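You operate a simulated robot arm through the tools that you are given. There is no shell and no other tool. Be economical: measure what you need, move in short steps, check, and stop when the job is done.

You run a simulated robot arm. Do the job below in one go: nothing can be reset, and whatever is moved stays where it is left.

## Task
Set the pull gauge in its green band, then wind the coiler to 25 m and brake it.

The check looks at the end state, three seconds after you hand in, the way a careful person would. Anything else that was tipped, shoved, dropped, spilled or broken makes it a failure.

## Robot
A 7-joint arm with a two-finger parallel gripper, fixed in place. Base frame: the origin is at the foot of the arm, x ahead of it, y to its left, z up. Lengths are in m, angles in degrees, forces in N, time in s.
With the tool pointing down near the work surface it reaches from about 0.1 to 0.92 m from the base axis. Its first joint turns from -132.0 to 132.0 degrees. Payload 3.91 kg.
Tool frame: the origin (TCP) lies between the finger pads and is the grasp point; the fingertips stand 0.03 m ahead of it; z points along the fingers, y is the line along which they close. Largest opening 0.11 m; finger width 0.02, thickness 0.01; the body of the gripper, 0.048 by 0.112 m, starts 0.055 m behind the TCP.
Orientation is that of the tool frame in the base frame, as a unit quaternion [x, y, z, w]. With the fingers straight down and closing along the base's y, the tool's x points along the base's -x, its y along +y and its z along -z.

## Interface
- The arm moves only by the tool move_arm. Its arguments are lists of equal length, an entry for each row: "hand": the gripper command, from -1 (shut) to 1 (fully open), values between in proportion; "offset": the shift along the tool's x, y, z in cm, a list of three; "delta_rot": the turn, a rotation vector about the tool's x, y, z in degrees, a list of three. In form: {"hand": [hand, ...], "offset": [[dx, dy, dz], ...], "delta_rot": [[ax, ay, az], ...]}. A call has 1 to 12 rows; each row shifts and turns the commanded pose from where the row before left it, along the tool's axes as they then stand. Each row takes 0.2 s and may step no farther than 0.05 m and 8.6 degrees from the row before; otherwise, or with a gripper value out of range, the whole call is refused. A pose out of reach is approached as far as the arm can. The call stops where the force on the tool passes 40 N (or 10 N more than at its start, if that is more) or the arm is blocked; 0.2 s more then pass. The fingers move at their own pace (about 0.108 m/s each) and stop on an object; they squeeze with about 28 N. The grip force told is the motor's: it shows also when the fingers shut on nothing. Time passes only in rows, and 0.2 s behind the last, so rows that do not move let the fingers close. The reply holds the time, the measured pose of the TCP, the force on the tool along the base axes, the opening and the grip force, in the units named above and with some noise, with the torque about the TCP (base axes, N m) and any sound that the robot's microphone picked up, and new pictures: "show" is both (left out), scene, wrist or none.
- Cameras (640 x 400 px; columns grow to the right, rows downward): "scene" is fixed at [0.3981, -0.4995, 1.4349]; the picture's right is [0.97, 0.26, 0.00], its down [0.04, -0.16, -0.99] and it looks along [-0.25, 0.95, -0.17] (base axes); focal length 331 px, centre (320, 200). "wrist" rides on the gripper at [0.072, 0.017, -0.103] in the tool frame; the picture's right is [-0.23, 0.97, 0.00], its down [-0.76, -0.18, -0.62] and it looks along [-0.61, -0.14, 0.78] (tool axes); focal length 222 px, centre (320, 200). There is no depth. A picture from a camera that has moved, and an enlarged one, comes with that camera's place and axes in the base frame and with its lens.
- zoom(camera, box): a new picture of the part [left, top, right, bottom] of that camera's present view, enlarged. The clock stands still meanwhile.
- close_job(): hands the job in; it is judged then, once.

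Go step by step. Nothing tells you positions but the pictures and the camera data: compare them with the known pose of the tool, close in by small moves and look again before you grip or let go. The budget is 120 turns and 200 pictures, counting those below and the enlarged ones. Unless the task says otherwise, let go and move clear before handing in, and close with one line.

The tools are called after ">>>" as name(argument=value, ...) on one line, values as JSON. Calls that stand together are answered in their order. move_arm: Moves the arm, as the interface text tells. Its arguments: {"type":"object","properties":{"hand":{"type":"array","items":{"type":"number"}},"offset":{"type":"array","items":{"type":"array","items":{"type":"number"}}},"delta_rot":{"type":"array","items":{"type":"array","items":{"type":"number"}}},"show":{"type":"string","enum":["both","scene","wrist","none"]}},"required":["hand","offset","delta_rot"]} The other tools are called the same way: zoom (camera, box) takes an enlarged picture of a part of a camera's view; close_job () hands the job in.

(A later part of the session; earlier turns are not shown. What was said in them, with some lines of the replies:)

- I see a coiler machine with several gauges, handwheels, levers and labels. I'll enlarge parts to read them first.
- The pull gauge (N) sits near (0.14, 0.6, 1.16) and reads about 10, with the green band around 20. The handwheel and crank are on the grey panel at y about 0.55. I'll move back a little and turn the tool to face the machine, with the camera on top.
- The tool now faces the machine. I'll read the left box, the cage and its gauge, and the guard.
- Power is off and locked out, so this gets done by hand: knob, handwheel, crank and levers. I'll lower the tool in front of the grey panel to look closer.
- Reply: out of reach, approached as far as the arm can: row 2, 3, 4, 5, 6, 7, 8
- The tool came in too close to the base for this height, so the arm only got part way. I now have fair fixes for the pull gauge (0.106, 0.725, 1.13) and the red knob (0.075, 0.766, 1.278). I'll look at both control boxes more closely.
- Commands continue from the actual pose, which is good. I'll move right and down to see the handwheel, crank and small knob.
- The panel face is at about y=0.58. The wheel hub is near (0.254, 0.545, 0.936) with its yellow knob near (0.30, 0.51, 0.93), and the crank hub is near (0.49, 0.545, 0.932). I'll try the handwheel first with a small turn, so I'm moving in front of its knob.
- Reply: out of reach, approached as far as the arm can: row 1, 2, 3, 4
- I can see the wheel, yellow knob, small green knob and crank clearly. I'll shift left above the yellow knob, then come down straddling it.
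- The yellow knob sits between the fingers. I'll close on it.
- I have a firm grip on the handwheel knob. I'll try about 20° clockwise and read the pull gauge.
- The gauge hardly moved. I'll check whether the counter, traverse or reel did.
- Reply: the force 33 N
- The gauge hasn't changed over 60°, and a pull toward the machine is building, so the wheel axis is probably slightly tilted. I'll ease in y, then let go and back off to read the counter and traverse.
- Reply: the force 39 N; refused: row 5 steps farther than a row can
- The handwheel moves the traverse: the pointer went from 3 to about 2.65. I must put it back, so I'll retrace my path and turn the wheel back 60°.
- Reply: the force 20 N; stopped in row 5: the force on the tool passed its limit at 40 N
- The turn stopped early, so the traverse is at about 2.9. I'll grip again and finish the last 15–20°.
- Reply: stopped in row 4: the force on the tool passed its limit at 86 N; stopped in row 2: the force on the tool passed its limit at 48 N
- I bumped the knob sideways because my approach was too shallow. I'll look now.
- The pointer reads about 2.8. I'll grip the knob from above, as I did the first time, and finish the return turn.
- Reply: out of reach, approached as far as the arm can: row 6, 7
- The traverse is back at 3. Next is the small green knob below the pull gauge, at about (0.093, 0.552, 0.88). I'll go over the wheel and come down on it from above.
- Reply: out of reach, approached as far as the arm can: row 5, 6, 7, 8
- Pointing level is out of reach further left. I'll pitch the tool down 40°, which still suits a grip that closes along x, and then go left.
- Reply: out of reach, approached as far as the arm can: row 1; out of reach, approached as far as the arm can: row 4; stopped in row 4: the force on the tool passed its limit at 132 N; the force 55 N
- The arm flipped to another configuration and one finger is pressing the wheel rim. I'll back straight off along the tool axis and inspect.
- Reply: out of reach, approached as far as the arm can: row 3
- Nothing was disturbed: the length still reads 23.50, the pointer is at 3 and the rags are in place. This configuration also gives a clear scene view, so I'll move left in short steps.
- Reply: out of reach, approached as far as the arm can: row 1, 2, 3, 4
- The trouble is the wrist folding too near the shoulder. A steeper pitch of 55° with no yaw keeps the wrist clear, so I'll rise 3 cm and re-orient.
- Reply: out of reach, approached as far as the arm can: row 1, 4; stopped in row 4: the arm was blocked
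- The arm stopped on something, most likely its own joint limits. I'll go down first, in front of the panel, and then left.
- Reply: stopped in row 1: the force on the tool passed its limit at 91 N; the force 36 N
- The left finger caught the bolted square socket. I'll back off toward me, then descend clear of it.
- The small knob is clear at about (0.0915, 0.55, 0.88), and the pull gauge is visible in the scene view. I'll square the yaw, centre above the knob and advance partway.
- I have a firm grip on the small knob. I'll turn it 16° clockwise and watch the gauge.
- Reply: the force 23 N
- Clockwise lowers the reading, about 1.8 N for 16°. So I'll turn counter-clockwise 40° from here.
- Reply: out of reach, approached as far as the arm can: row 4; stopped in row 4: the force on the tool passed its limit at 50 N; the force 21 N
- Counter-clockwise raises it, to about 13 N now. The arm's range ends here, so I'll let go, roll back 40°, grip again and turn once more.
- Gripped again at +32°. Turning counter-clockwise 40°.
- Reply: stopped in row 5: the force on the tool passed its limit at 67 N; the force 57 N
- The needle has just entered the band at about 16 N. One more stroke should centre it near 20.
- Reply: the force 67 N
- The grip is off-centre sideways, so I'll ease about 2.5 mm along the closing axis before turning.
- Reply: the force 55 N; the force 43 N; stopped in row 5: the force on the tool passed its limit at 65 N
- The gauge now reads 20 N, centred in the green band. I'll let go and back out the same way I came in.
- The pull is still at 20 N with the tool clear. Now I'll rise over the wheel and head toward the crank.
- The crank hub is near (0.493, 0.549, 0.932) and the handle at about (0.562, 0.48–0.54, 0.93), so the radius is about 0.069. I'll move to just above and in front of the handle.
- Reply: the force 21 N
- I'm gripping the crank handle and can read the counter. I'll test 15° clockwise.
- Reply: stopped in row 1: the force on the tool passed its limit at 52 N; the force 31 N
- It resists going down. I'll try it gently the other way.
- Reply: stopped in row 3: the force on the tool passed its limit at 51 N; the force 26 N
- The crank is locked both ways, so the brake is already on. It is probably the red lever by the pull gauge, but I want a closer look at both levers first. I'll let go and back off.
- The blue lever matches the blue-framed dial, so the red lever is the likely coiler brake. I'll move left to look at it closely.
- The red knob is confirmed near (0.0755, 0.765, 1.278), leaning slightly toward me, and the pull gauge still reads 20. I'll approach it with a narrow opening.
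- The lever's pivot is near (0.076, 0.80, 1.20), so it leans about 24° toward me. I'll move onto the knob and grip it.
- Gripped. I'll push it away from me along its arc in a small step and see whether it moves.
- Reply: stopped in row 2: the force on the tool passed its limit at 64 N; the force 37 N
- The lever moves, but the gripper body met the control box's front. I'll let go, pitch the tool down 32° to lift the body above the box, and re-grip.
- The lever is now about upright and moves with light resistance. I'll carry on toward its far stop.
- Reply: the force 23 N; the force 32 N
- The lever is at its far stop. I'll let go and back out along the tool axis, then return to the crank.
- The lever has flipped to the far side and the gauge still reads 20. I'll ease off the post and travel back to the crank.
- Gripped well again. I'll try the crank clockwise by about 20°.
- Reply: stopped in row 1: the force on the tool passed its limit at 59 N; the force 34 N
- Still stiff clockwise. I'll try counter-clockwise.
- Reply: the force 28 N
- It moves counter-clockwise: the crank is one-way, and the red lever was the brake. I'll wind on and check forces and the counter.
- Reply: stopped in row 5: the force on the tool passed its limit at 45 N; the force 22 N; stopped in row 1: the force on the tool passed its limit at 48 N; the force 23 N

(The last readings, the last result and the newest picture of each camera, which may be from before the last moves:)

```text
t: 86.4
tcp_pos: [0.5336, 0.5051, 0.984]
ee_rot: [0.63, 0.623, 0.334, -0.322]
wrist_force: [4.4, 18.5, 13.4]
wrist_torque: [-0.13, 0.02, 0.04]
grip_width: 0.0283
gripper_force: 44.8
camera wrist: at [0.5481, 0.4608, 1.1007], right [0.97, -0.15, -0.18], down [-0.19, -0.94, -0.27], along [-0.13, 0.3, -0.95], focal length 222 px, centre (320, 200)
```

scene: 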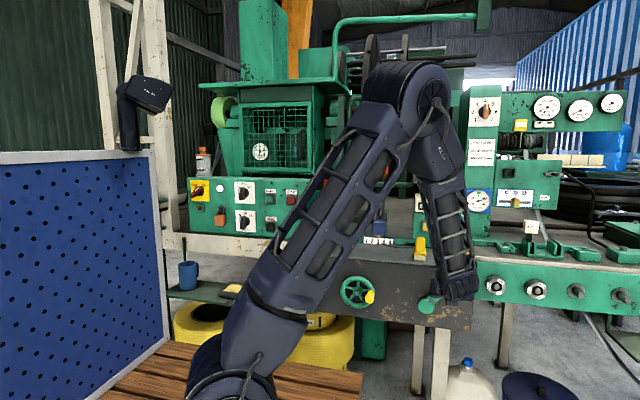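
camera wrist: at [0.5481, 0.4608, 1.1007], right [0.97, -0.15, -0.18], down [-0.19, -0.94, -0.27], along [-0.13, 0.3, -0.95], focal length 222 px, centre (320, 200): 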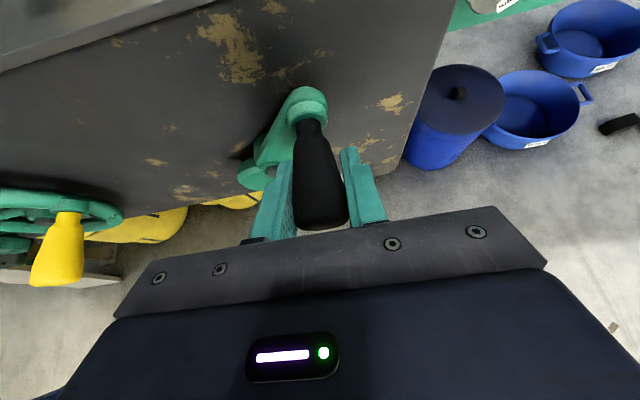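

Smaller steps work. I'll go on along the fitted circle, with centre (0.493, 0.930) and radius 0.0675.

>>> move_arm(hand=[-1, -1, -1, -1, -1, -1, -1, -1, -1, -1, -1, -1], offset=[[0.36, -0.58, -0.18], [0.27, -0.63, -0.19], [0.21, -0.65, -0.15], [0.16, -0.68, -0.11], [0.1, -0.7, -0.07], [0.04, -0.7, -0.03], [-0.02, -0.71, 0.02], [-0.07, -0.7, 0.05], [-0.14, -0.68, 0.1], [-0.2, -0.67, 0.14], [-0.25, -0.63, 0.18], [-0.3, -0.6, 0.21]], delta_rot=[[0, 0, 0], [0, 0, 0], [0, 0, 0], [0, 0, 0], [0, 0, 0], [0, 0, 0], [0, 0, 0], [0, 0, 0], [0, 0, 0], [0, 0, 0], [0, 0, 0], [0, 0, 0]], show="scene")

```text
t: 86.8
tcp_pos: [0.5295, 0.5059, 0.9851]
ee_rot: [0.631, 0.623, 0.334, -0.321]
wrist_force: [-6.2, 4.2, 5.6]
wrist_torque: [-0.6, -0.05, -0.44]
grip_width: 0.028
gripper_force: 45.3
stopped in row 1: the force on the tool passed its limit at 45 N (the readings are from after the stop); the commanded pose is now the measured one
```

scene: 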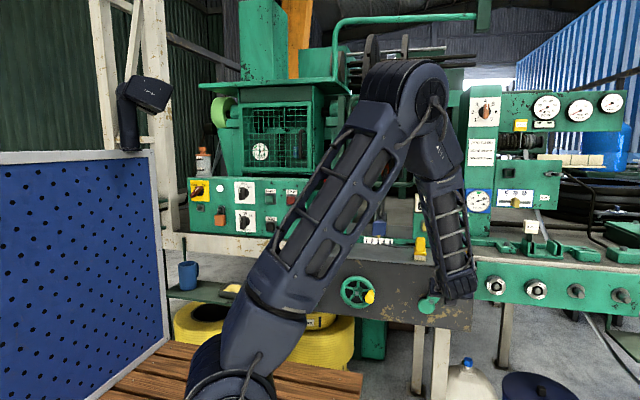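

I'll use finer steps of about 4° per row and correct for the slight tool misalignment.

>>> move_arm(hand=[-1, -1, -1, -1, -1, -1, -1, -1, -1, -1, -1, -1], offset=[[0.21, -0.4, -0.15], [0.17, -0.41, -0.13], [0.16, -0.43, -0.12], [0.12, -0.43, -0.1], [0.11, -0.45, -0.08], [0.07, -0.46, -0.06], [0.05, -0.46, -0.04], [0.02, -0.47, -0.03], [-0.01, -0.46, 0], [-0.02, -0.47, 0.01], [-0.06, -0.46, 0.03], [-0.08, -0.45, 0.05]], delta_rot=[[0, 0, 0], [0, 0, 0], [0, 0, 0], [0, 0, 0], [0, 0, 0], [0, 0, 0], [0, 0, 0], [0, 0, 0], [0, 0, 0], [0, 0, 0], [0, 0, 0], [0, 0, 0]], show="none")

```text
t: 88.8
tcp_pos: [0.4913, 0.5044, 0.9978]
ee_rot: [0.63, 0.623, 0.334, -0.322]
wrist_force: [-10.0, -8.7, 7.2]
wrist_torque: [-0.03, -0.09, 0.37]
grip_width: 0.0284
gripper_force: 44.8
stopped in row 10: the force on the tool passed its limit at 41 N (the readings are from after the stop); the commanded pose is now the measured one
```

>>> move_arm(hand=[-1, -1, -1, -1, -1, -1, -1, -1, -1, -1, -1, -1], offset=[[-0.03, -0.5, -0.01], [-0.06, -0.52, 0.03], [-0.1, -0.52, 0.06], [-0.13, -0.5, 0.08], [-0.16, -0.5, 0.1], [-0.2, -0.47, 0.13], [-0.22, -0.46, 0.14], [-0.25, -0.43, 0.16], [-0.28, -0.41, 0.19], [-0.3, -0.38, 0.2], [-0.33, -0.35, 0.22], [-0.35, -0.31, 0.24]], delta_rot=[[0, 0, 0], [0, 0, 0], [0, 0, 0], [0, 0, 0], [0, 0, 0], [0, 0, 0], [0, 0, 0], [0, 0, 0], [0, 0, 0], [0, 0, 0], [0, 0, 0], [0, 0, 0]], show="scene")

```text
t: 90.6
tcp_pos: [0.4535, 0.5049, 0.9874]
ee_rot: [0.628, 0.624, 0.335, -0.323]
wrist_force: [-8.0, -16.9, 11.3]
wrist_torque: [-0.07, -0.06, -0.09]
grip_width: 0.0281
gripper_force: 44.6
stopped in row 8: the force on the tool passed its limit at 43 N (the readings are from after the stop); the commanded pose is now the measured one
```

scene: 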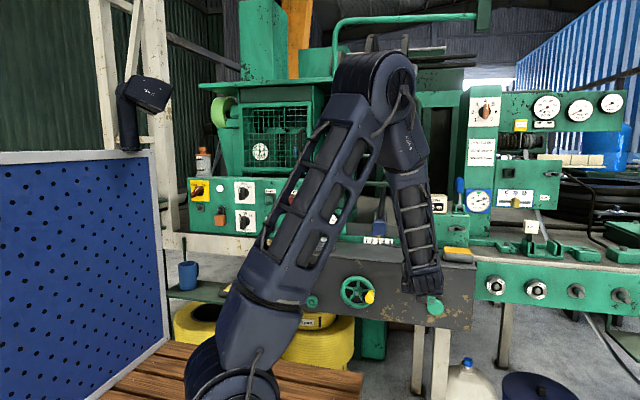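

The refined circle is centre (0.490, 0.928), radius 0.070. Carrying on.

>>> move_arm(hand=[-1, -1, -1, -1, -1, -1, -1, -1, -1, -1, -1, -1], offset=[[-0.26, -0.47, 0.07], [-0.28, -0.44, 0.19], [-0.3, -0.4, 0.2], [-0.33, -0.37, 0.22], [-0.36, -0.34, 0.24], [-0.37, -0.31, 0.25], [-0.39, -0.27, 0.27], [-0.41, -0.23, 0.28], [-0.43, -0.19, 0.29], [-0.43, -0.15, 0.3], [-0.43, -0.1, 0.3], [-0.45, -0.07, 0.31]], delta_rot=[[0, 0, 0], [0, 0, 0], [0, 0, 0], [0, 0, 0], [0, 0, 0], [0, 0, 0], [0, 0, 0], [0, 0, 0], [0, 0, 0], [0, 0, 0], [0, 0, 0], [0, 0, 0]], show="none")

>>> zoom(camera="scene", box=[300, 170, 480, 270])

```text
t: 93.2
tcp_pos: [0.4203, 0.5057, 0.9303]
ee_rot: [0.629, 0.623, 0.334, -0.323]
wrist_force: [4.9, 13.5, -7.1]
wrist_torque: [0.02, 0.04, 0.11]
grip_width: 0.0284
gripper_force: 44.8
```

```text
3.56 times, centred on (390, 220) of scene
camera zoom: at [0.3981, -0.4995, 1.4349], right [0.97, 0.26, 0.0], down [0.04, -0.16, -0.99], along [-0.25, 0.95, -0.17], focal length 1176 px, centre (71, 129)
```

zoom: 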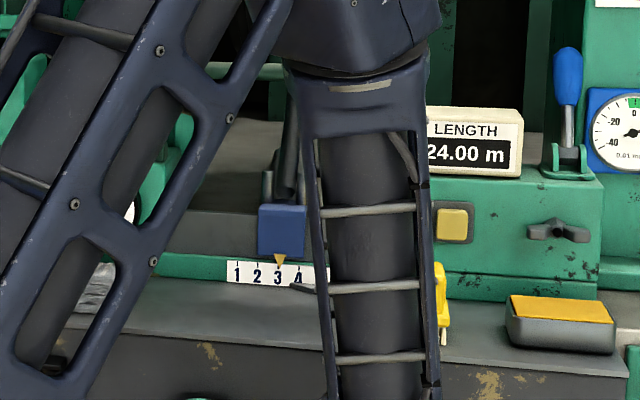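

The counter reads 24.00 m after about half a turn, so one full turn is 1 m. I need exactly one more turn, and the circle fits well.

>>> move_arm(hand=[-1, -1, -1, -1, -1, -1, -1, -1, -1, -1, -1, -1], offset=[[-0.47, 0.01, 0.4], [-0.49, 0.06, 0.34], [-0.49, 0.11, 0.345], [-0.48, 0.16, 0.34], [-0.475, 0.22, 0.335], [-0.45, 0.26, 0.32], [-0.43, 0.31, 0.3], [-0.41, 0.35, 0.29], [-0.38, 0.4, 0.27], [-0.35, 0.44, 0.25], [-0.32, 0.47, 0.23], [-0.29, 0.5, 0.21]], delta_rot=[[0, 0, 0], [0, 0, 0], [0, 0, 0], [0, 0, 0], [0, 0, 0], [0, 0, 0], [0, 0, 0], [0, 0, 0], [0, 0, 0], [0, 0, 0], [0, 0, 0], [0, 0, 0]], show="none")

>>> zoom(camera="scene", box=[300, 170, 480, 270])

```text
t: 94.8
tcp_pos: [0.4297, 0.5055, 0.8911]
ee_rot: [0.629, 0.624, 0.332, -0.323]
wrist_force: [-1.1, -0.1, -8.5]
wrist_torque: [-0.76, 0.01, -0.32]
grip_width: 0.0285
gripper_force: 45.0
stopped in row 8: the force on the tool passed its limit at 42 N (the readings are from after the stop); the commanded pose is now the measured one
```

```text
3.56 times, centred on (390, 220) of scene
camera zoom: at [0.3981, -0.4995, 1.4349], right [0.97, 0.26, 0.0], down [0.04, -0.16, -0.99], along [-0.25, 0.95, -0.17], focal length 1176 px, centre (71, 129)
```

zoom: 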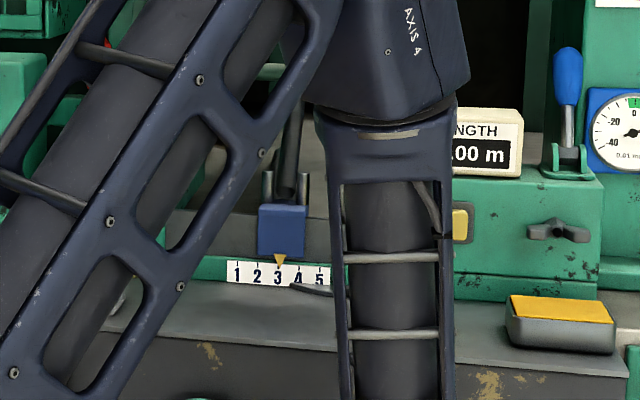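

The counter updates in coarse steps, so I'll keep going and watch it.

>>> move_arm(hand=[-1, -1, -1, -1, -1, -1, -1, -1, -1, -1, -1, -1], offset=[[-0.345, 0.35, 0.25], [-0.36, 0.34, 0.26], [-0.33, 0.37, 0.235], [-0.3, 0.4, 0.22], [-0.28, 0.44, 0.2], [-0.25, 0.45, 0.185], [-0.22, 0.48, 0.16], [-0.19, 0.5, 0.14], [-0.16, 0.52, 0.12], [-0.12, 0.53, 0.095], [-0.08, 0.53, 0.07], [-0.06, 0.55, 0.05]], delta_rot=[[0, 0, 0], [0, 0, 0], [0, 0, 0], [0, 0, 0], [0, 0, 0], [0, 0, 0], [0, 0, 0], [0, 0, 0], [0, 0, 0], [0, 0, 0], [0, 0, 0], [0, 0, 0]], show="none")

>>> zoom(camera="scene", box=[300, 170, 480, 270])

```text
t: 96.6
tcp_pos: [0.463, 0.505, 0.8633]
ee_rot: [0.63, 0.624, 0.332, -0.323]
wrist_force: [9.1, 14.2, -12.1]
wrist_torque: [-0.53, 0.09, -0.49]
grip_width: 0.0283
gripper_force: 44.5
stopped in row 8: the force on the tool passed its limit at 41 N (the readings are from after the stop); the commanded pose is now the measured one
```

```text
3.56 times, centred on (390, 220) of scene
camera zoom: at [0.3981, -0.4995, 1.4349], right [0.97, 0.26, 0.0], down [0.04, -0.16, -0.99], along [-0.25, 0.95, -0.17], focal length 1176 px, centre (71, 129)
```

zoom: 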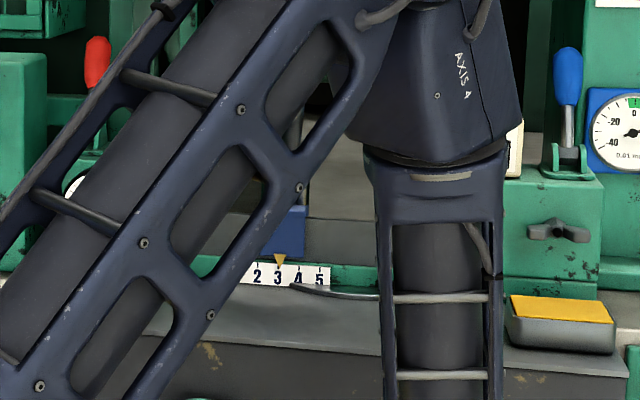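

>>> move_arm(hand=[-1, -1, -1, -1, -1, -1, -1, -1, -1, -1, -1, -1], offset=[[-0.12, 0.51, 0.16], [-0.12, 0.53, 0.095], [-0.09, 0.54, 0.07], [-0.06, 0.55, 0.05], [-0.02, 0.55, 0.02], [0.02, 0.54, 0], [0.05, 0.55, -0.02], [0.09, 0.54, -0.05], [0.12, 0.53, -0.08], [0.15, 0.52, -0.09], [0.19, 0.5, -0.12], [0.22, 0.48, -0.15]], delta_rot=[[0, 0, 0], [0, 0, 0], [0, 0, 0], [0, 0, 0], [0, 0, 0], [0, 0, 0], [0, 0, 0], [0, 0, 0], [0, 0, 0], [0, 0, 0], [0, 0, 0], [0, 0, 0]], show="none")

>>> zoom(camera="scene", box=[300, 170, 480, 270])

```text
t: 99.0
tcp_pos: [0.5215, 0.5047, 0.8657]
ee_rot: [0.631, 0.623, 0.332, -0.322]
wrist_force: [7.3, 10.5, -14.8]
wrist_torque: [0.15, 0.06, 0.13]
grip_width: 0.0283
gripper_force: 45.5
stopped in row 12: the force on the tool passed its limit at 41 N (the readings are from after the stop); the commanded pose is now the measured one
```

```text
3.56 times, centred on (390, 220) of scene
camera zoom: at [0.3981, -0.4995, 1.4349], right [0.97, 0.26, 0.0], down [0.04, -0.16, -0.99], along [-0.25, 0.95, -0.17], focal length 1176 px, centre (71, 129)
```

zoom: 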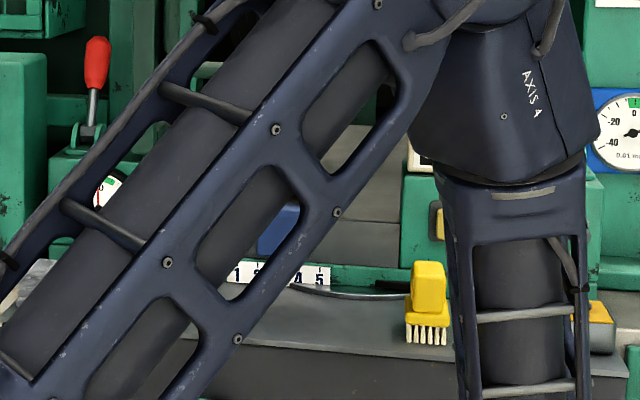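

>>> move_arm(hand=[-1, -1, -1, -1, -1, -1, -1, -1, -1, -1, -1, -1], offset=[[0.25, 0.48, -0.1], [0.25, 0.45, -0.16], [0.28, 0.44, -0.185], [0.3, 0.4, -0.2], [0.34, 0.38, -0.23], [0.35, 0.34, -0.24], [0.37, 0.31, -0.25], [0.39, 0.27, -0.27], [0.41, 0.23, -0.28], [0.42, 0.19, -0.29], [0.43, 0.15, -0.3], [0.44, 0.11, -0.31]], delta_rot=[[0, 0, 0], [0, 0, 0], [0, 0, 0], [0, 0, 0], [0, 0, 0], [0, 0, 0], [0, 0, 0], [0, 0, 0], [0, 0, 0], [0, 0, 0], [0, 0, 0], [0, 0, 0]], show="none")

>>> zoom(camera="scene", box=[300, 170, 480, 270])

```text
t: 101.6
tcp_pos: [0.5608, 0.505, 0.9212]
ee_rot: [0.63, 0.623, 0.334, -0.322]
wrist_force: [18.3, -15.7, 21.3]
wrist_torque: [-0.2, 0.11, 0.01]
grip_width: 0.0281
gripper_force: 45.3
```

```text
3.56 times, centred on (390, 220) of scene
camera zoom: at [0.3981, -0.4995, 1.4349], right [0.97, 0.26, 0.0], down [0.04, -0.16, -0.99], along [-0.25, 0.95, -0.17], focal length 1176 px, centre (71, 129)
```

zoom: 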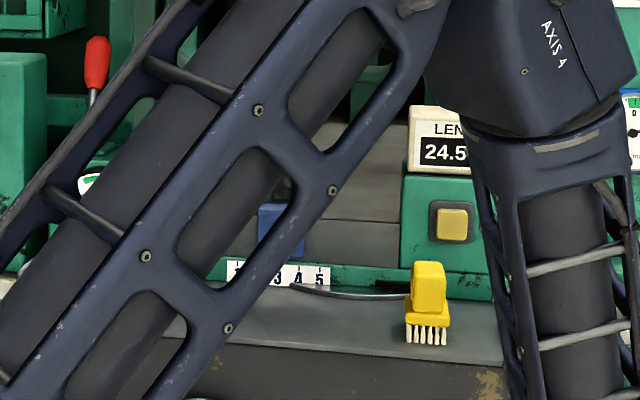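

The counter reads 24.5. Another half turn to go.

>>> move_arm(hand=[-1, -1, -1, -1, -1, -1, -1, -1, -1, -1, -1, -1], offset=[[0.42, 0, -0.38], [0.45, -0.01, -0.315], [0.45, -0.06, -0.315], [0.45, -0.1, -0.315], [0.435, -0.14, -0.305], [0.43, -0.18, -0.3], [0.42, -0.22, -0.295], [0.4, -0.27, -0.285], [0.38, -0.3, -0.27], [0.36, -0.33, -0.26], [0.345, -0.37, -0.25], [0.31, -0.4, -0.225]], delta_rot=[[0, 0, 0], [0, 0, 0], [0, 0, 0], [0, 0, 0], [0, 0, 0], [0, 0, 0], [0, 0, 0], [0, 0, 0], [0, 0, 0], [0, 0, 0], [0, 0, 0], [0, 0, 0]], show="none")

```text
t: 102.1
tcp_pos: [0.5595, 0.5052, 0.9227]
ee_rot: [0.63, 0.624, 0.333, -0.322]
wrist_force: [9.1, 3.9, 15.1]
wrist_torque: [-0.56, 0.07, 0.17]
grip_width: 0.0282
gripper_force: 44.8
stopped in row 2: the force on the tool passed its limit at 44 N (the readings are from after the stop); the commanded pose is now the measured one
```

>>> move_arm(hand=[-1, -1, -1, -1, -1, -1, -1, -1, -1, -1, -1, -1], offset=[[0.3, 0.05, -0.21], [0.4, 0.03, -0.28], [0.45, -0.01, -0.315], [0.45, -0.06, -0.315], [0.45, -0.1, -0.315], [0.435, -0.14, -0.305], [0.43, -0.18, -0.3], [0.42, -0.22, -0.295], [0.4, -0.27, -0.285], [0.38, -0.3, -0.27], [0.36, -0.33, -0.26], [0.345, -0.37, -0.25]], delta_rot=[[0, 0, 0], [0, 0, 0], [0, 0, 0], [0, 0, 0], [0, 0, 0], [0, 0, 0], [0, 0, 0], [0, 0, 0], [0, 0, 0], [0, 0, 0], [0, 0, 0], [0, 0, 0]], show="none")

```text
t: 104.7
tcp_pos: [0.5373, 0.5042, 0.9785]
ee_rot: [0.63, 0.624, 0.33, -0.322]
wrist_force: [-16.0, -1.2, -1.7]
wrist_torque: [-0.51, -0.1, -0.46]
grip_width: 0.0282
gripper_force: 44.9
```

>>> move_arm(hand=[-1, -1, -1, -1, -1, -1, -1, -1, -1, -1, -1, -1], offset=[[0.295, -0.43, -0.215], [0.27, -0.44, -0.2], [0.23, -0.47, -0.17], [0.205, -0.48, -0.15], [0.18, -0.5, -0.135], [0.14, -0.52, -0.11], [0.11, -0.53, -0.085], [0.07, -0.54, -0.06], [0.03, -0.54, -0.03], [0.01, -0.55, -0.015], [-0.03, -0.54, 0.01], [-0.07, -0.54, 0.04]], delta_rot=[[0, 0, 0], [0, 0, 0], [0, 0, 0], [0, 0, 0], [0, 0, 0], [0, 0, 0], [0, 0, 0], [0, 0, 0], [0, 0, 0], [0, 0, 0], [0, 0, 0], [0, 0, 0]], show="none")

```text
t: 105.7
tcp_pos: [0.5232, 0.5052, 0.989]
ee_rot: [0.632, 0.623, 0.33, -0.322]
wrist_force: [-3.8, 8.8, -3.2]
wrist_torque: [-0.2, 0.0, -0.32]
grip_width: 0.0285
gripper_force: 44.9
stopped in row 4: the force on the tool passed its limit at 43 N (the readings are from after the stop); the commanded pose is now the measured one
```

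>>> move_arm(hand=[-1, -1, -1, -1, -1, -1, -1, -1, -1, -1, -1, -1], offset=[[0.18, -0.4, -0.12], [0.16, -0.44, -0.115], [0.14, -0.5, -0.11], [0.11, -0.52, -0.085], [0.07, -0.53, -0.06], [0.03, -0.53, -0.03], [0.01, -0.53, -0.015], [-0.03, -0.53, 0.01], [-0.07, -0.53, 0.04], [-0.1, -0.53, 0.06], [-0.14, -0.52, 0.09], [-0.165, -0.5, 0.105]], delta_rot=[[0, 0, 0], [0, 0, 0], [0, 0, 0], [0, 0, 0], [0, 0, 0], [0, 0, 0], [0, 0, 0], [0, 0, 0], [0, 0, 0], [0, 0, 0], [0, 0, 0], [0, 0, 0]], show="none")

>>> zoom(camera="scene", box=[300, 170, 480, 270])

```text
t: 108.2
tcp_pos: [0.461, 0.5054, 0.9925]
ee_rot: [0.631, 0.624, 0.33, -0.322]
wrist_force: [-6.2, 11.0, 4.4]
wrist_torque: [0.03, -0.06, -0.21]
grip_width: 0.028
gripper_force: 44.5
```

```text
3.56 times, centred on (390, 220) of scene
camera zoom: at [0.3981, -0.4995, 1.4349], right [0.97, 0.26, 0.0], down [0.04, -0.16, -0.99], along [-0.25, 0.95, -0.17], focal length 1176 px, centre (71, 129)
```

zoom: 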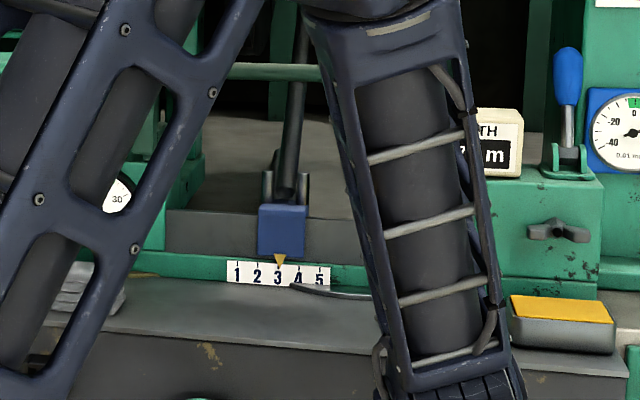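

>>> move_arm(hand=[-1, -1, -1, -1, -1, -1, -1, -1, -1, -1, -1, -1], offset=[[-0.2, -0.45, 0.13], [-0.23, -0.47, 0.15], [-0.26, -0.45, 0.175], [-0.29, -0.42, 0.19], [-0.32, -0.39, 0.215], [-0.335, -0.37, 0.23], [-0.37, -0.32, 0.25], [-0.38, -0.29, 0.26], [-0.4, -0.26, 0.275], [-0.41, -0.21, 0.28], [-0.435, -0.18, 0.3], [-0.435, -0.13, 0.3]], delta_rot=[[0, 0, 0], [0, 0, 0], [0, 0, 0], [0, 0, 0], [0, 0, 0], [0, 0, 0], [0, 0, 0], [0, 0, 0], [0, 0, 0], [0, 0, 0], [0, 0, 0], [0, 0, 0]], show="none")

>>> zoom(camera="scene", box=[400, 170, 480, 220])

```text
t: 108.8
tcp_pos: [0.4589, 0.5041, 0.9897]
ee_rot: [0.632, 0.622, 0.334, -0.32]
wrist_force: [-6.4, -9.0, 3.5]
wrist_torque: [-0.44, -0.05, 0.2]
grip_width: 0.028
gripper_force: 45.2
stopped in row 2: the force on the tool passed its limit at 42 N (the readings are from after the stop); the commanded pose is now the measured one
```

```text
8.00 times, centred on (440, 195) of scene
camera zoom: at [0.3981, -0.4995, 1.4349], right [0.97, 0.26, 0.0], down [0.04, -0.16, -0.99], along [-0.25, 0.95, -0.17], focal length 2646 px, centre (-640, 240)
```

zoom: 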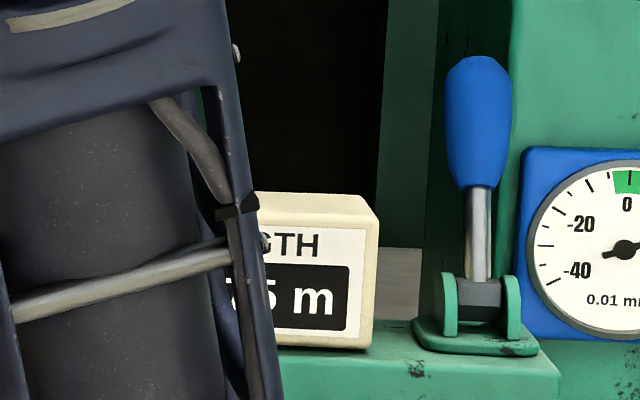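

The counter now ends in 75 (24.75 m). I'll continue.

>>> move_arm(hand=[-1, -1, -1, -1, -1, -1, -1, -1, -1, -1, -1, -1], offset=[[-0.14, -0.35, 0.07], [-0.18, -0.45, 0.12], [-0.24, -0.46, 0.155], [-0.27, -0.45, 0.18], [-0.3, -0.42, 0.195], [-0.325, -0.38, 0.22], [-0.345, -0.36, 0.235], [-0.37, -0.32, 0.25], [-0.385, -0.28, 0.26], [-0.4, -0.25, 0.275], [-0.41, -0.21, 0.28], [-0.42, -0.17, 0.29]], delta_rot=[[0, 0, 0], [0, 0, 0], [0, 0, 0], [0, 0, 0], [0, 0, 0], [0, 0, 0], [0, 0, 0], [0, 0, 0], [0, 0, 0], [0, 0, 0], [0, 0, 0], [0, 0, 0]], show="none")

>>> zoom(camera="scene", box=[400, 170, 480, 220])

```text
t: 111.0
tcp_pos: [0.4252, 0.5039, 0.954]
ee_rot: [0.634, 0.62, 0.334, -0.319]
wrist_force: [10.0, 7.6, -3.1]
wrist_torque: [-1.25, 0.05, 0.25]
grip_width: 0.0283
gripper_force: 45.4
stopped in row 11: the force on the tool passed its limit at 41 N (the readings are from after the stop); the commanded pose is now the measured one
```

```text
8.00 times, centred on (440, 195) of scene
camera zoom: at [0.3981, -0.4995, 1.4349], right [0.97, 0.26, 0.0], down [0.04, -0.16, -0.99], along [-0.25, 0.95, -0.17], focal length 2646 px, centre (-640, 240)
```

zoom: 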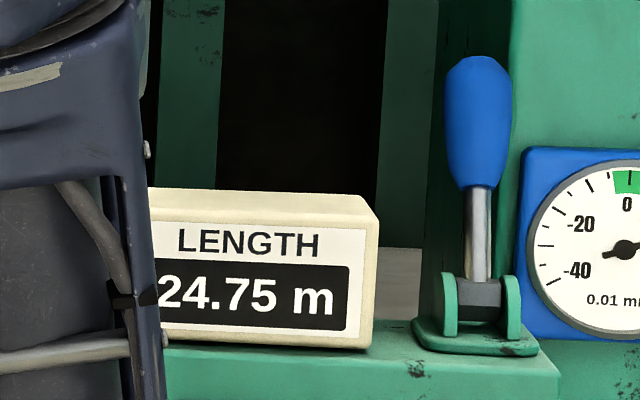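

24.75 m at about 158°. The last 20° should bring 25.00 at the same crank angle that gave 24.00.

>>> move_arm(hand=[-1, -1, -1, -1, -1, -1], offset=[[-0.33, -0.13, 0.23], [-0.385, -0.13, 0.265], [-0.39, -0.1, 0.27], [-0.39, -0.07, 0.275], [-0.4, -0.04, 0.28], [0, 0, 0]], delta_rot=[[0, 0, 0], [0, 0, 0], [0, 0, 0], [0, 0, 0], [0, 0, 0], [0, 0, 0]], show="none")

>>> zoom(camera="scene", box=[400, 170, 480, 220])

```text
t: 112.4
tcp_pos: [0.4204, 0.505, 0.931]
ee_rot: [0.633, 0.621, 0.334, -0.319]
wrist_force: [15.6, -2.4, 0.4]
wrist_torque: [-1.23, 0.12, 0.07]
grip_width: 0.0282
gripper_force: 45.0
```

```text
8.00 times, centred on (440, 195) of scene
camera zoom: at [0.3981, -0.4995, 1.4349], right [0.97, 0.26, 0.0], down [0.04, -0.16, -0.99], along [-0.25, 0.95, -0.17], focal length 2646 px, centre (-640, 240)
```

zoom: 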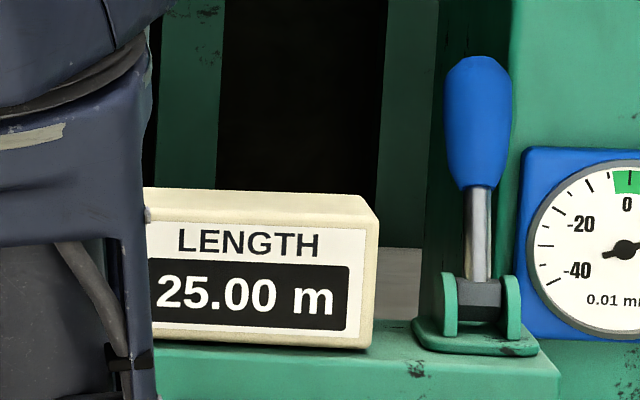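

25.00 m. I'll let go carefully, back off, and check that it holds and that the pull is still in band.

>>> move_arm(hand=[-0.2, 0.2, 0.2, 0.2, 0.2, 0.2, 0.2, 0.2], offset=[[0, 0, 0], [0, 0, 0], [0, 0, -4], [0, 0, -4], [3, 1, -2], [4, 1, -1], [4, 1, -1], [0, 0, 0]], delta_rot=[[0, 0, 0], [0, 0, 0], [0, 0, 0], [0, 0, 0], [0, 0, 0], [0, 0, 0], [0, 0, 0], [0, 0, 0]])

>>> zoom(camera="scene", box=[300, 160, 480, 330])

```text
t: 114.2
tcp_pos: [0.4475, 0.468, 1.0906]
ee_rot: [0.632, 0.621, 0.334, -0.32]
wrist_force: [0.0, -0.1, 0.7]
wrist_torque: [0.01, -0.03, 0.0]
grip_width: 0.066
gripper_force: 0.0
camera wrist: at [0.4623, 0.424, 1.2083], right [0.97, -0.15, -0.18], down [-0.2, -0.94, -0.27], along [-0.12, 0.3, -0.95], focal length 222 px, centre (320, 200)
```

scene: 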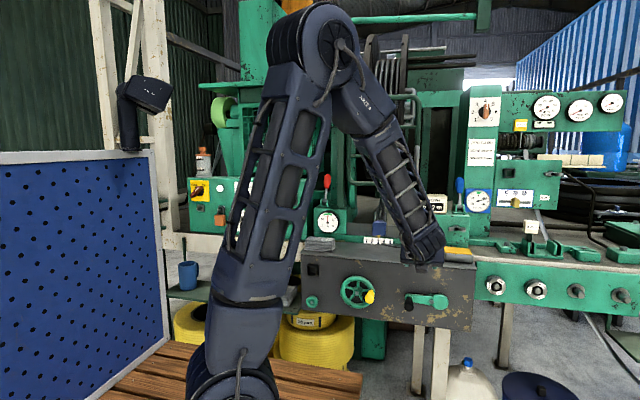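
wrist: 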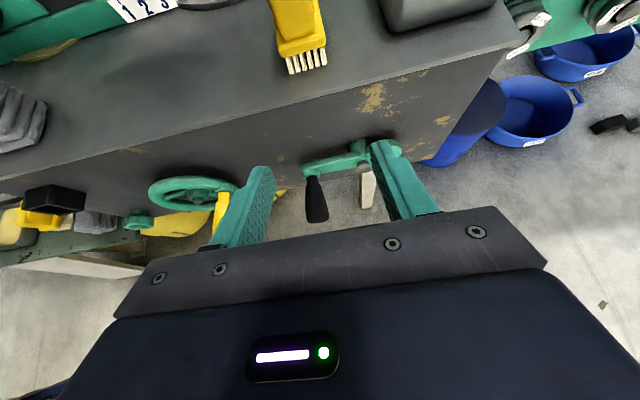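

```text
2.35 times, centred on (390, 245) of scene
camera zoom: at [0.3981, -0.4995, 1.4349], right [0.97, 0.26, 0.0], down [0.04, -0.16, -0.99], along [-0.25, 0.95, -0.17], focal length 778 px, centre (155, 94)
```

zoom: 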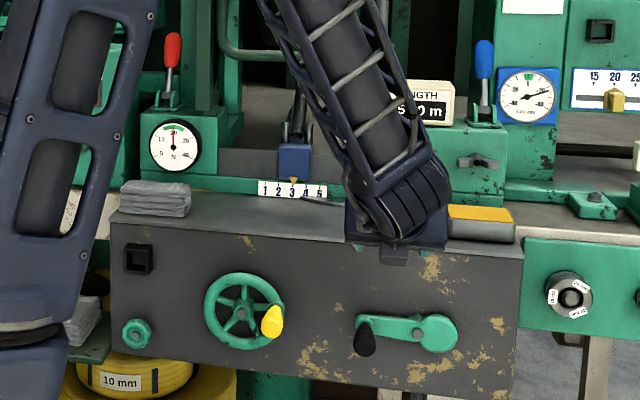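

All holding: 25.00 m, pull 20 N, traverse at 3. Now I'll go back to the red lever to set the brake.

>>> move_arm(hand=[-0.1, -0.1, -0.1, -0.1, -0.1, -0.1, -0.1, -0.1, -0.1, -0.1], offset=[[2.28, -3.6, -1.17], [2.28, -3.7, -1.17], [2.28, -3.7, -1.17], [2.28, -3.7, -1.17], [2.28, -3.7, -1.17], [2.28, -3.7, -1.17], [2.28, -3.7, -1.17], [2.28, -3.7, -1.17], [2.28, -3.7, -1.17], [2.28, -3.7, -1.17]], delta_rot=[[0, 0, 0], [0, 0, 0], [0, 0, 0], [0, 0, 0], [0, 0, 0], [0, 0, 0], [0, 0, 0], [0, 0, 0], [0, 0, 0], [0, 0, 0]], show="wrist")

```text
t: 116.4
tcp_pos: [0.0768, 0.512, 1.34]
ee_rot: [0.634, 0.62, 0.334, -0.32]
wrist_force: [0.7, -0.4, -0.5]
wrist_torque: [0.0, 0.06, 0.04]
grip_width: 0.0496
gripper_force: 0.1
camera wrist: at [0.0926, 0.4682, 1.4581], right [0.97, -0.15, -0.18], down [-0.2, -0.94, -0.27], along [-0.13, 0.3, -0.95], focal length 222 px, centre (320, 200)
```

wrist: 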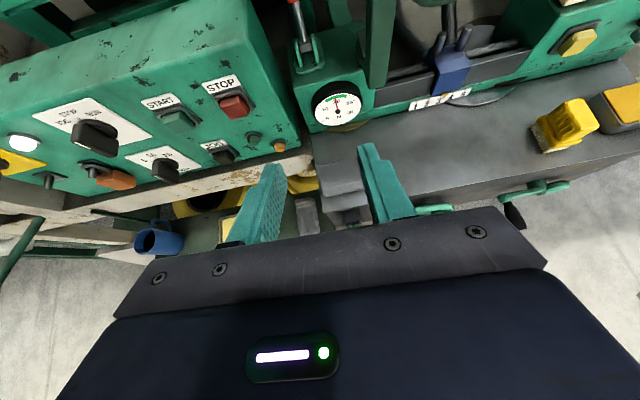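

>>> move_arm(hand=[-0.1, -0.1, -0.1, -0.1, -0.1, -0.1], offset=[[2.56, -0.12, 2.8], [2.56, -0.12, 2.8], [2.56, -0.12, 2.8], [2.56, -0.12, 2.8], [2.56, -0.12, 2.8], [0, 0, 0]], delta_rot=[[0, 0, 0], [0, 0, 0], [0, 0, 0], [0, 0, 0], [0, 0, 0], [0, 0, 0]])

```text
t: 117.8
tcp_pos: [0.075, 0.6997, 1.3658]
ee_rot: [0.633, 0.62, 0.335, -0.319]
wrist_force: [-0.6, -0.4, -0.6]
wrist_torque: [-0.01, 0.03, -0.01]
grip_width: 0.0497
gripper_force: 0.1
camera wrist: at [0.089, 0.6562, 1.4824], right [0.97, -0.15, -0.18], down [-0.2, -0.94, -0.27], along [-0.13, 0.3, -0.95], focal length 222 px, centre (320, 200)
```

scene: 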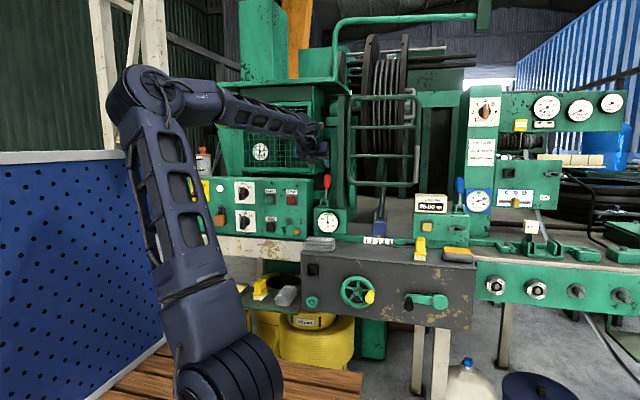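
wrist: 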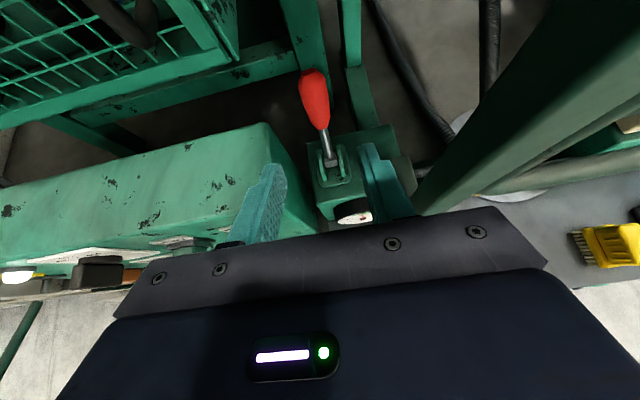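

>>> move_arm(hand=[-0.1, -0.1, -0.1, -0.1, -0.1], offset=[[0.8, -0.1, 3.9], [0.6, -0.1, 3.9], [0.2, -0.1, 3.9], [0.1, -0.1, 3.5], [0, 0, 0]], delta_rot=[[0, 0, 0], [0, 0, 0], [0, 0, 0], [0, 0, 0], [0, 0, 0]], show="wrist")

```text
t: 119.0
tcp_pos: [0.0735, 0.8343, 1.2921]
ee_rot: [0.633, 0.621, 0.334, -0.32]
wrist_force: [-0.1, 0.3, 2.3]
wrist_torque: [0.01, 0.0, 0.01]
grip_width: 0.0496
gripper_force: 0.0
camera wrist: at [0.0889, 0.7907, 1.409], right [0.97, -0.15, -0.18], down [-0.2, -0.94, -0.27], along [-0.13, 0.3, -0.95], focal length 222 px, centre (320, 200)
```

wrist: 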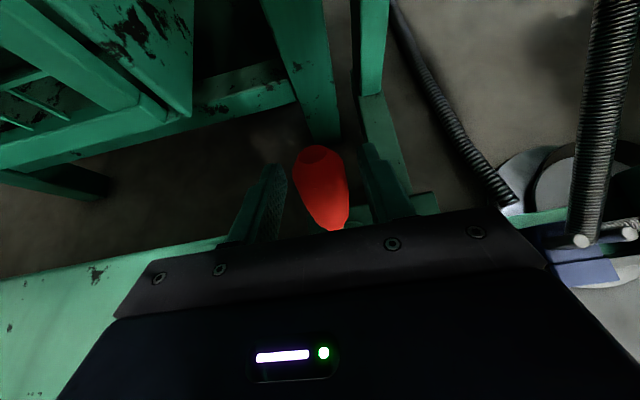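

>>> move_arm(hand=[-1, -1, -1, -1, -1, -1, -1, -1, -1, -1], offset=[[0, 0, 0], [0, 0, 0], [0, 0, 0], [-0.44, 0.03, -1.29], [-0.62, 0.03, -1.22], [-0.78, 0.03, -1.12], [-0.93, 0.03, -1.0], [-1.06, 0.03, -0.86], [-1.0, 0.03, -0.64], [0, 0, 0]], delta_rot=[[0, 0, 0], [0, 0, 0], [0, 0, 0], [0, 0, 0], [0, 0, 0], [0, 0, 0], [0, 0, 0], [0, 0, 0], [0, 0, 0], [0, 0, 0]])

```text
t: 121.2
tcp_pos: [0.0752, 0.7555, 1.2886]
ee_rot: [0.633, 0.621, 0.335, -0.319]
wrist_force: [-4.0, 5.5, 16.0]
wrist_torque: [1.18, 0.11, 0.05]
grip_width: 0.0299
gripper_force: 45.0
camera wrist: at [0.0896, 0.7122, 1.4058], right [0.97, -0.15, -0.18], down [-0.2, -0.94, -0.27], along [-0.13, 0.3, -0.95], focal length 222 px, centre (320, 200)
```

scene: 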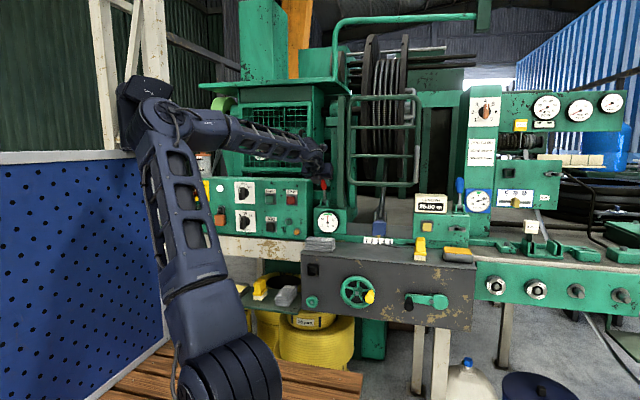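
wrist: 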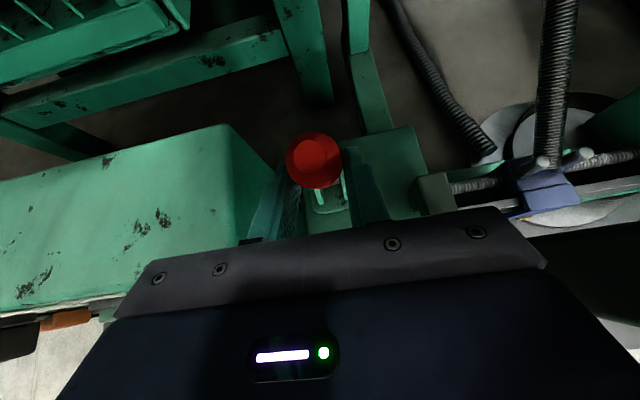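

The knob slipped a little in the grip, so I'll pull another centimetre to reach the stop.

>>> move_arm(hand=[-1, -1, -1, -1], offset=[[-0.5, 0.02, -0.35], [-0.5, 0.02, -0.35], [-0.35, 0.02, -0.25], [0, 0, 0]], delta_rot=[[0, 0, 0], [0, 0, 0], [0, 0, 0], [0, 0, 0]], show="wrist")

```text
t: 122.2
tcp_pos: [0.0742, 0.7418, 1.2802]
ee_rot: [0.633, 0.622, 0.333, -0.319]
wrist_force: [-3.4, 19.1, -11.5]
wrist_torque: [-0.55, -0.1, 0.12]
grip_width: 0.0292
gripper_force: 44.1
camera wrist: at [0.0895, 0.6986, 1.3981], right [0.97, -0.15, -0.18], down [-0.2, -0.94, -0.27], along [-0.12, 0.29, -0.95], focal length 222 px, centre (320, 200)
```

wrist: 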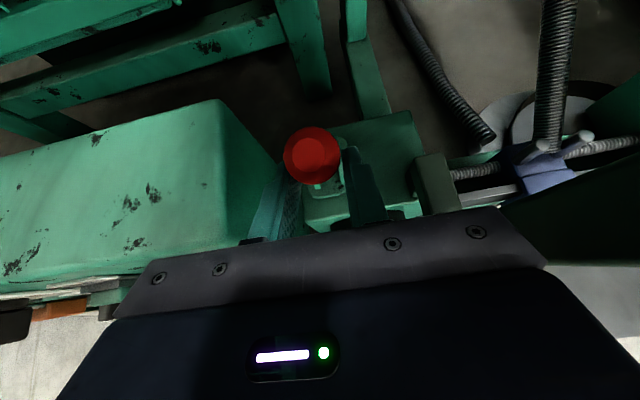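

Resistance rose, so the lever is at its near stop. I'll let go, back out and compare with the starting picture.

>>> move_arm(hand=[-0.1, -0.1, -0.1, -0.1, -0.1, -0.1, -0.1, -0.1], offset=[[0, 0, 0], [0, 0, 0], [0, 0, -4], [-1, 0, -4], [-2, 0, -3.5], [-2.3, 0, -3.3], [-2.3, 0.5, -3.3], [0, 0, 0]], delta_rot=[[0, 0, 0], [0, 0, 0], [0, 0, 0], [0, 0, 0], [0, 0, 0], [0, 0, 0], [0, 0, 0], [0, 0, 0]])

>>> zoom(camera="scene", box=[250, 160, 410, 260])

>>> zoom(camera="scene", box=[400, 160, 560, 260])

```text
t: 124.0
tcp_pos: [0.0748, 0.5496, 1.325]
ee_rot: [0.633, 0.622, 0.333, -0.32]
wrist_force: [-0.2, -0.8, 0.2]
wrist_torque: [0.01, -0.01, -0.01]
grip_width: 0.0496
gripper_force: 0.1
camera wrist: at [0.0897, 0.5048, 1.4421], right [0.97, -0.15, -0.18], down [-0.2, -0.94, -0.27], along [-0.13, 0.3, -0.95], focal length 222 px, centre (320, 200)
```

scene: 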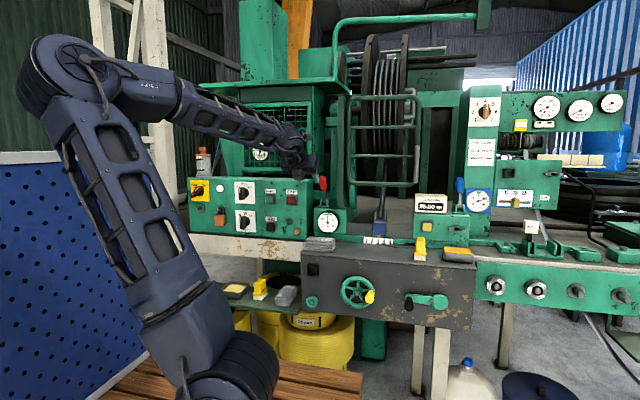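
wrist: 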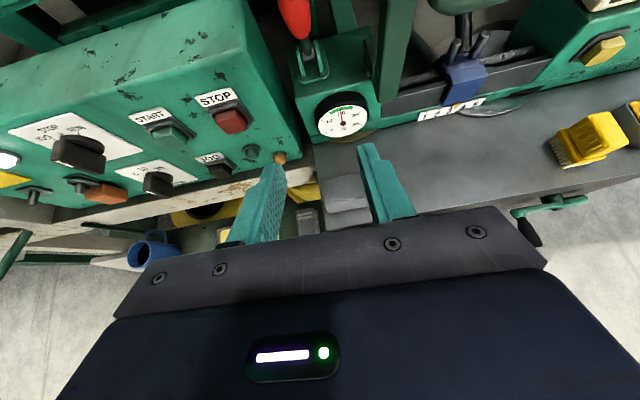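

```text
4.00 times, centred on (330, 210) of scene
camera zoom: at [0.3981, -0.4995, 1.4349], right [0.97, 0.26, 0.0], down [0.04, -0.16, -0.99], along [-0.25, 0.95, -0.17], focal length 1323 px, centre (280, 160)
```

zoom: 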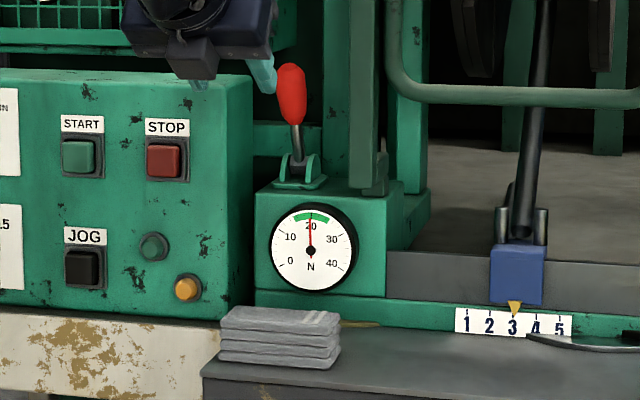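

```text
4.00 times, centred on (480, 210) of scene
camera zoom: at [0.3981, -0.4995, 1.4349], right [0.97, 0.26, 0.0], down [0.04, -0.16, -0.99], along [-0.25, 0.95, -0.17], focal length 1323 px, centre (-320, 160)
```

zoom: 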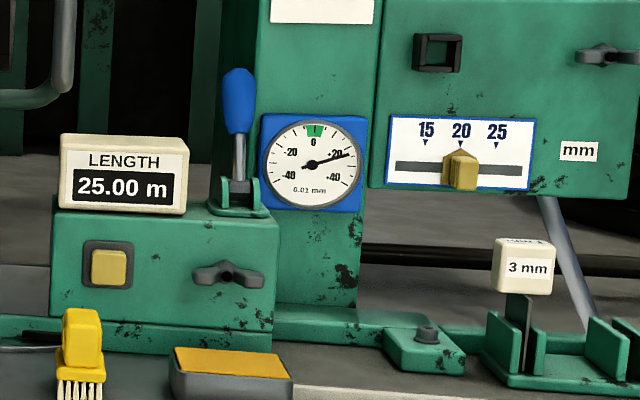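

The length reads 25.00 m, the pull is 20 N in the green, the brake lever is back in its braking position and the traverse is at 3. The arm is clear, so I'm handing in.

>>> close_job()

```text
The job is handed in.
```

The pull gauge reads 20 N in its green band, the coiler is wound to 25.00 m, and the red brake lever is back where it started, in the position that had locked the crank. Along the way I turned the traverse handwheel by mistake and set it back to 3, and the fingers bumped the wheel and a fixed socket with no visible harm.
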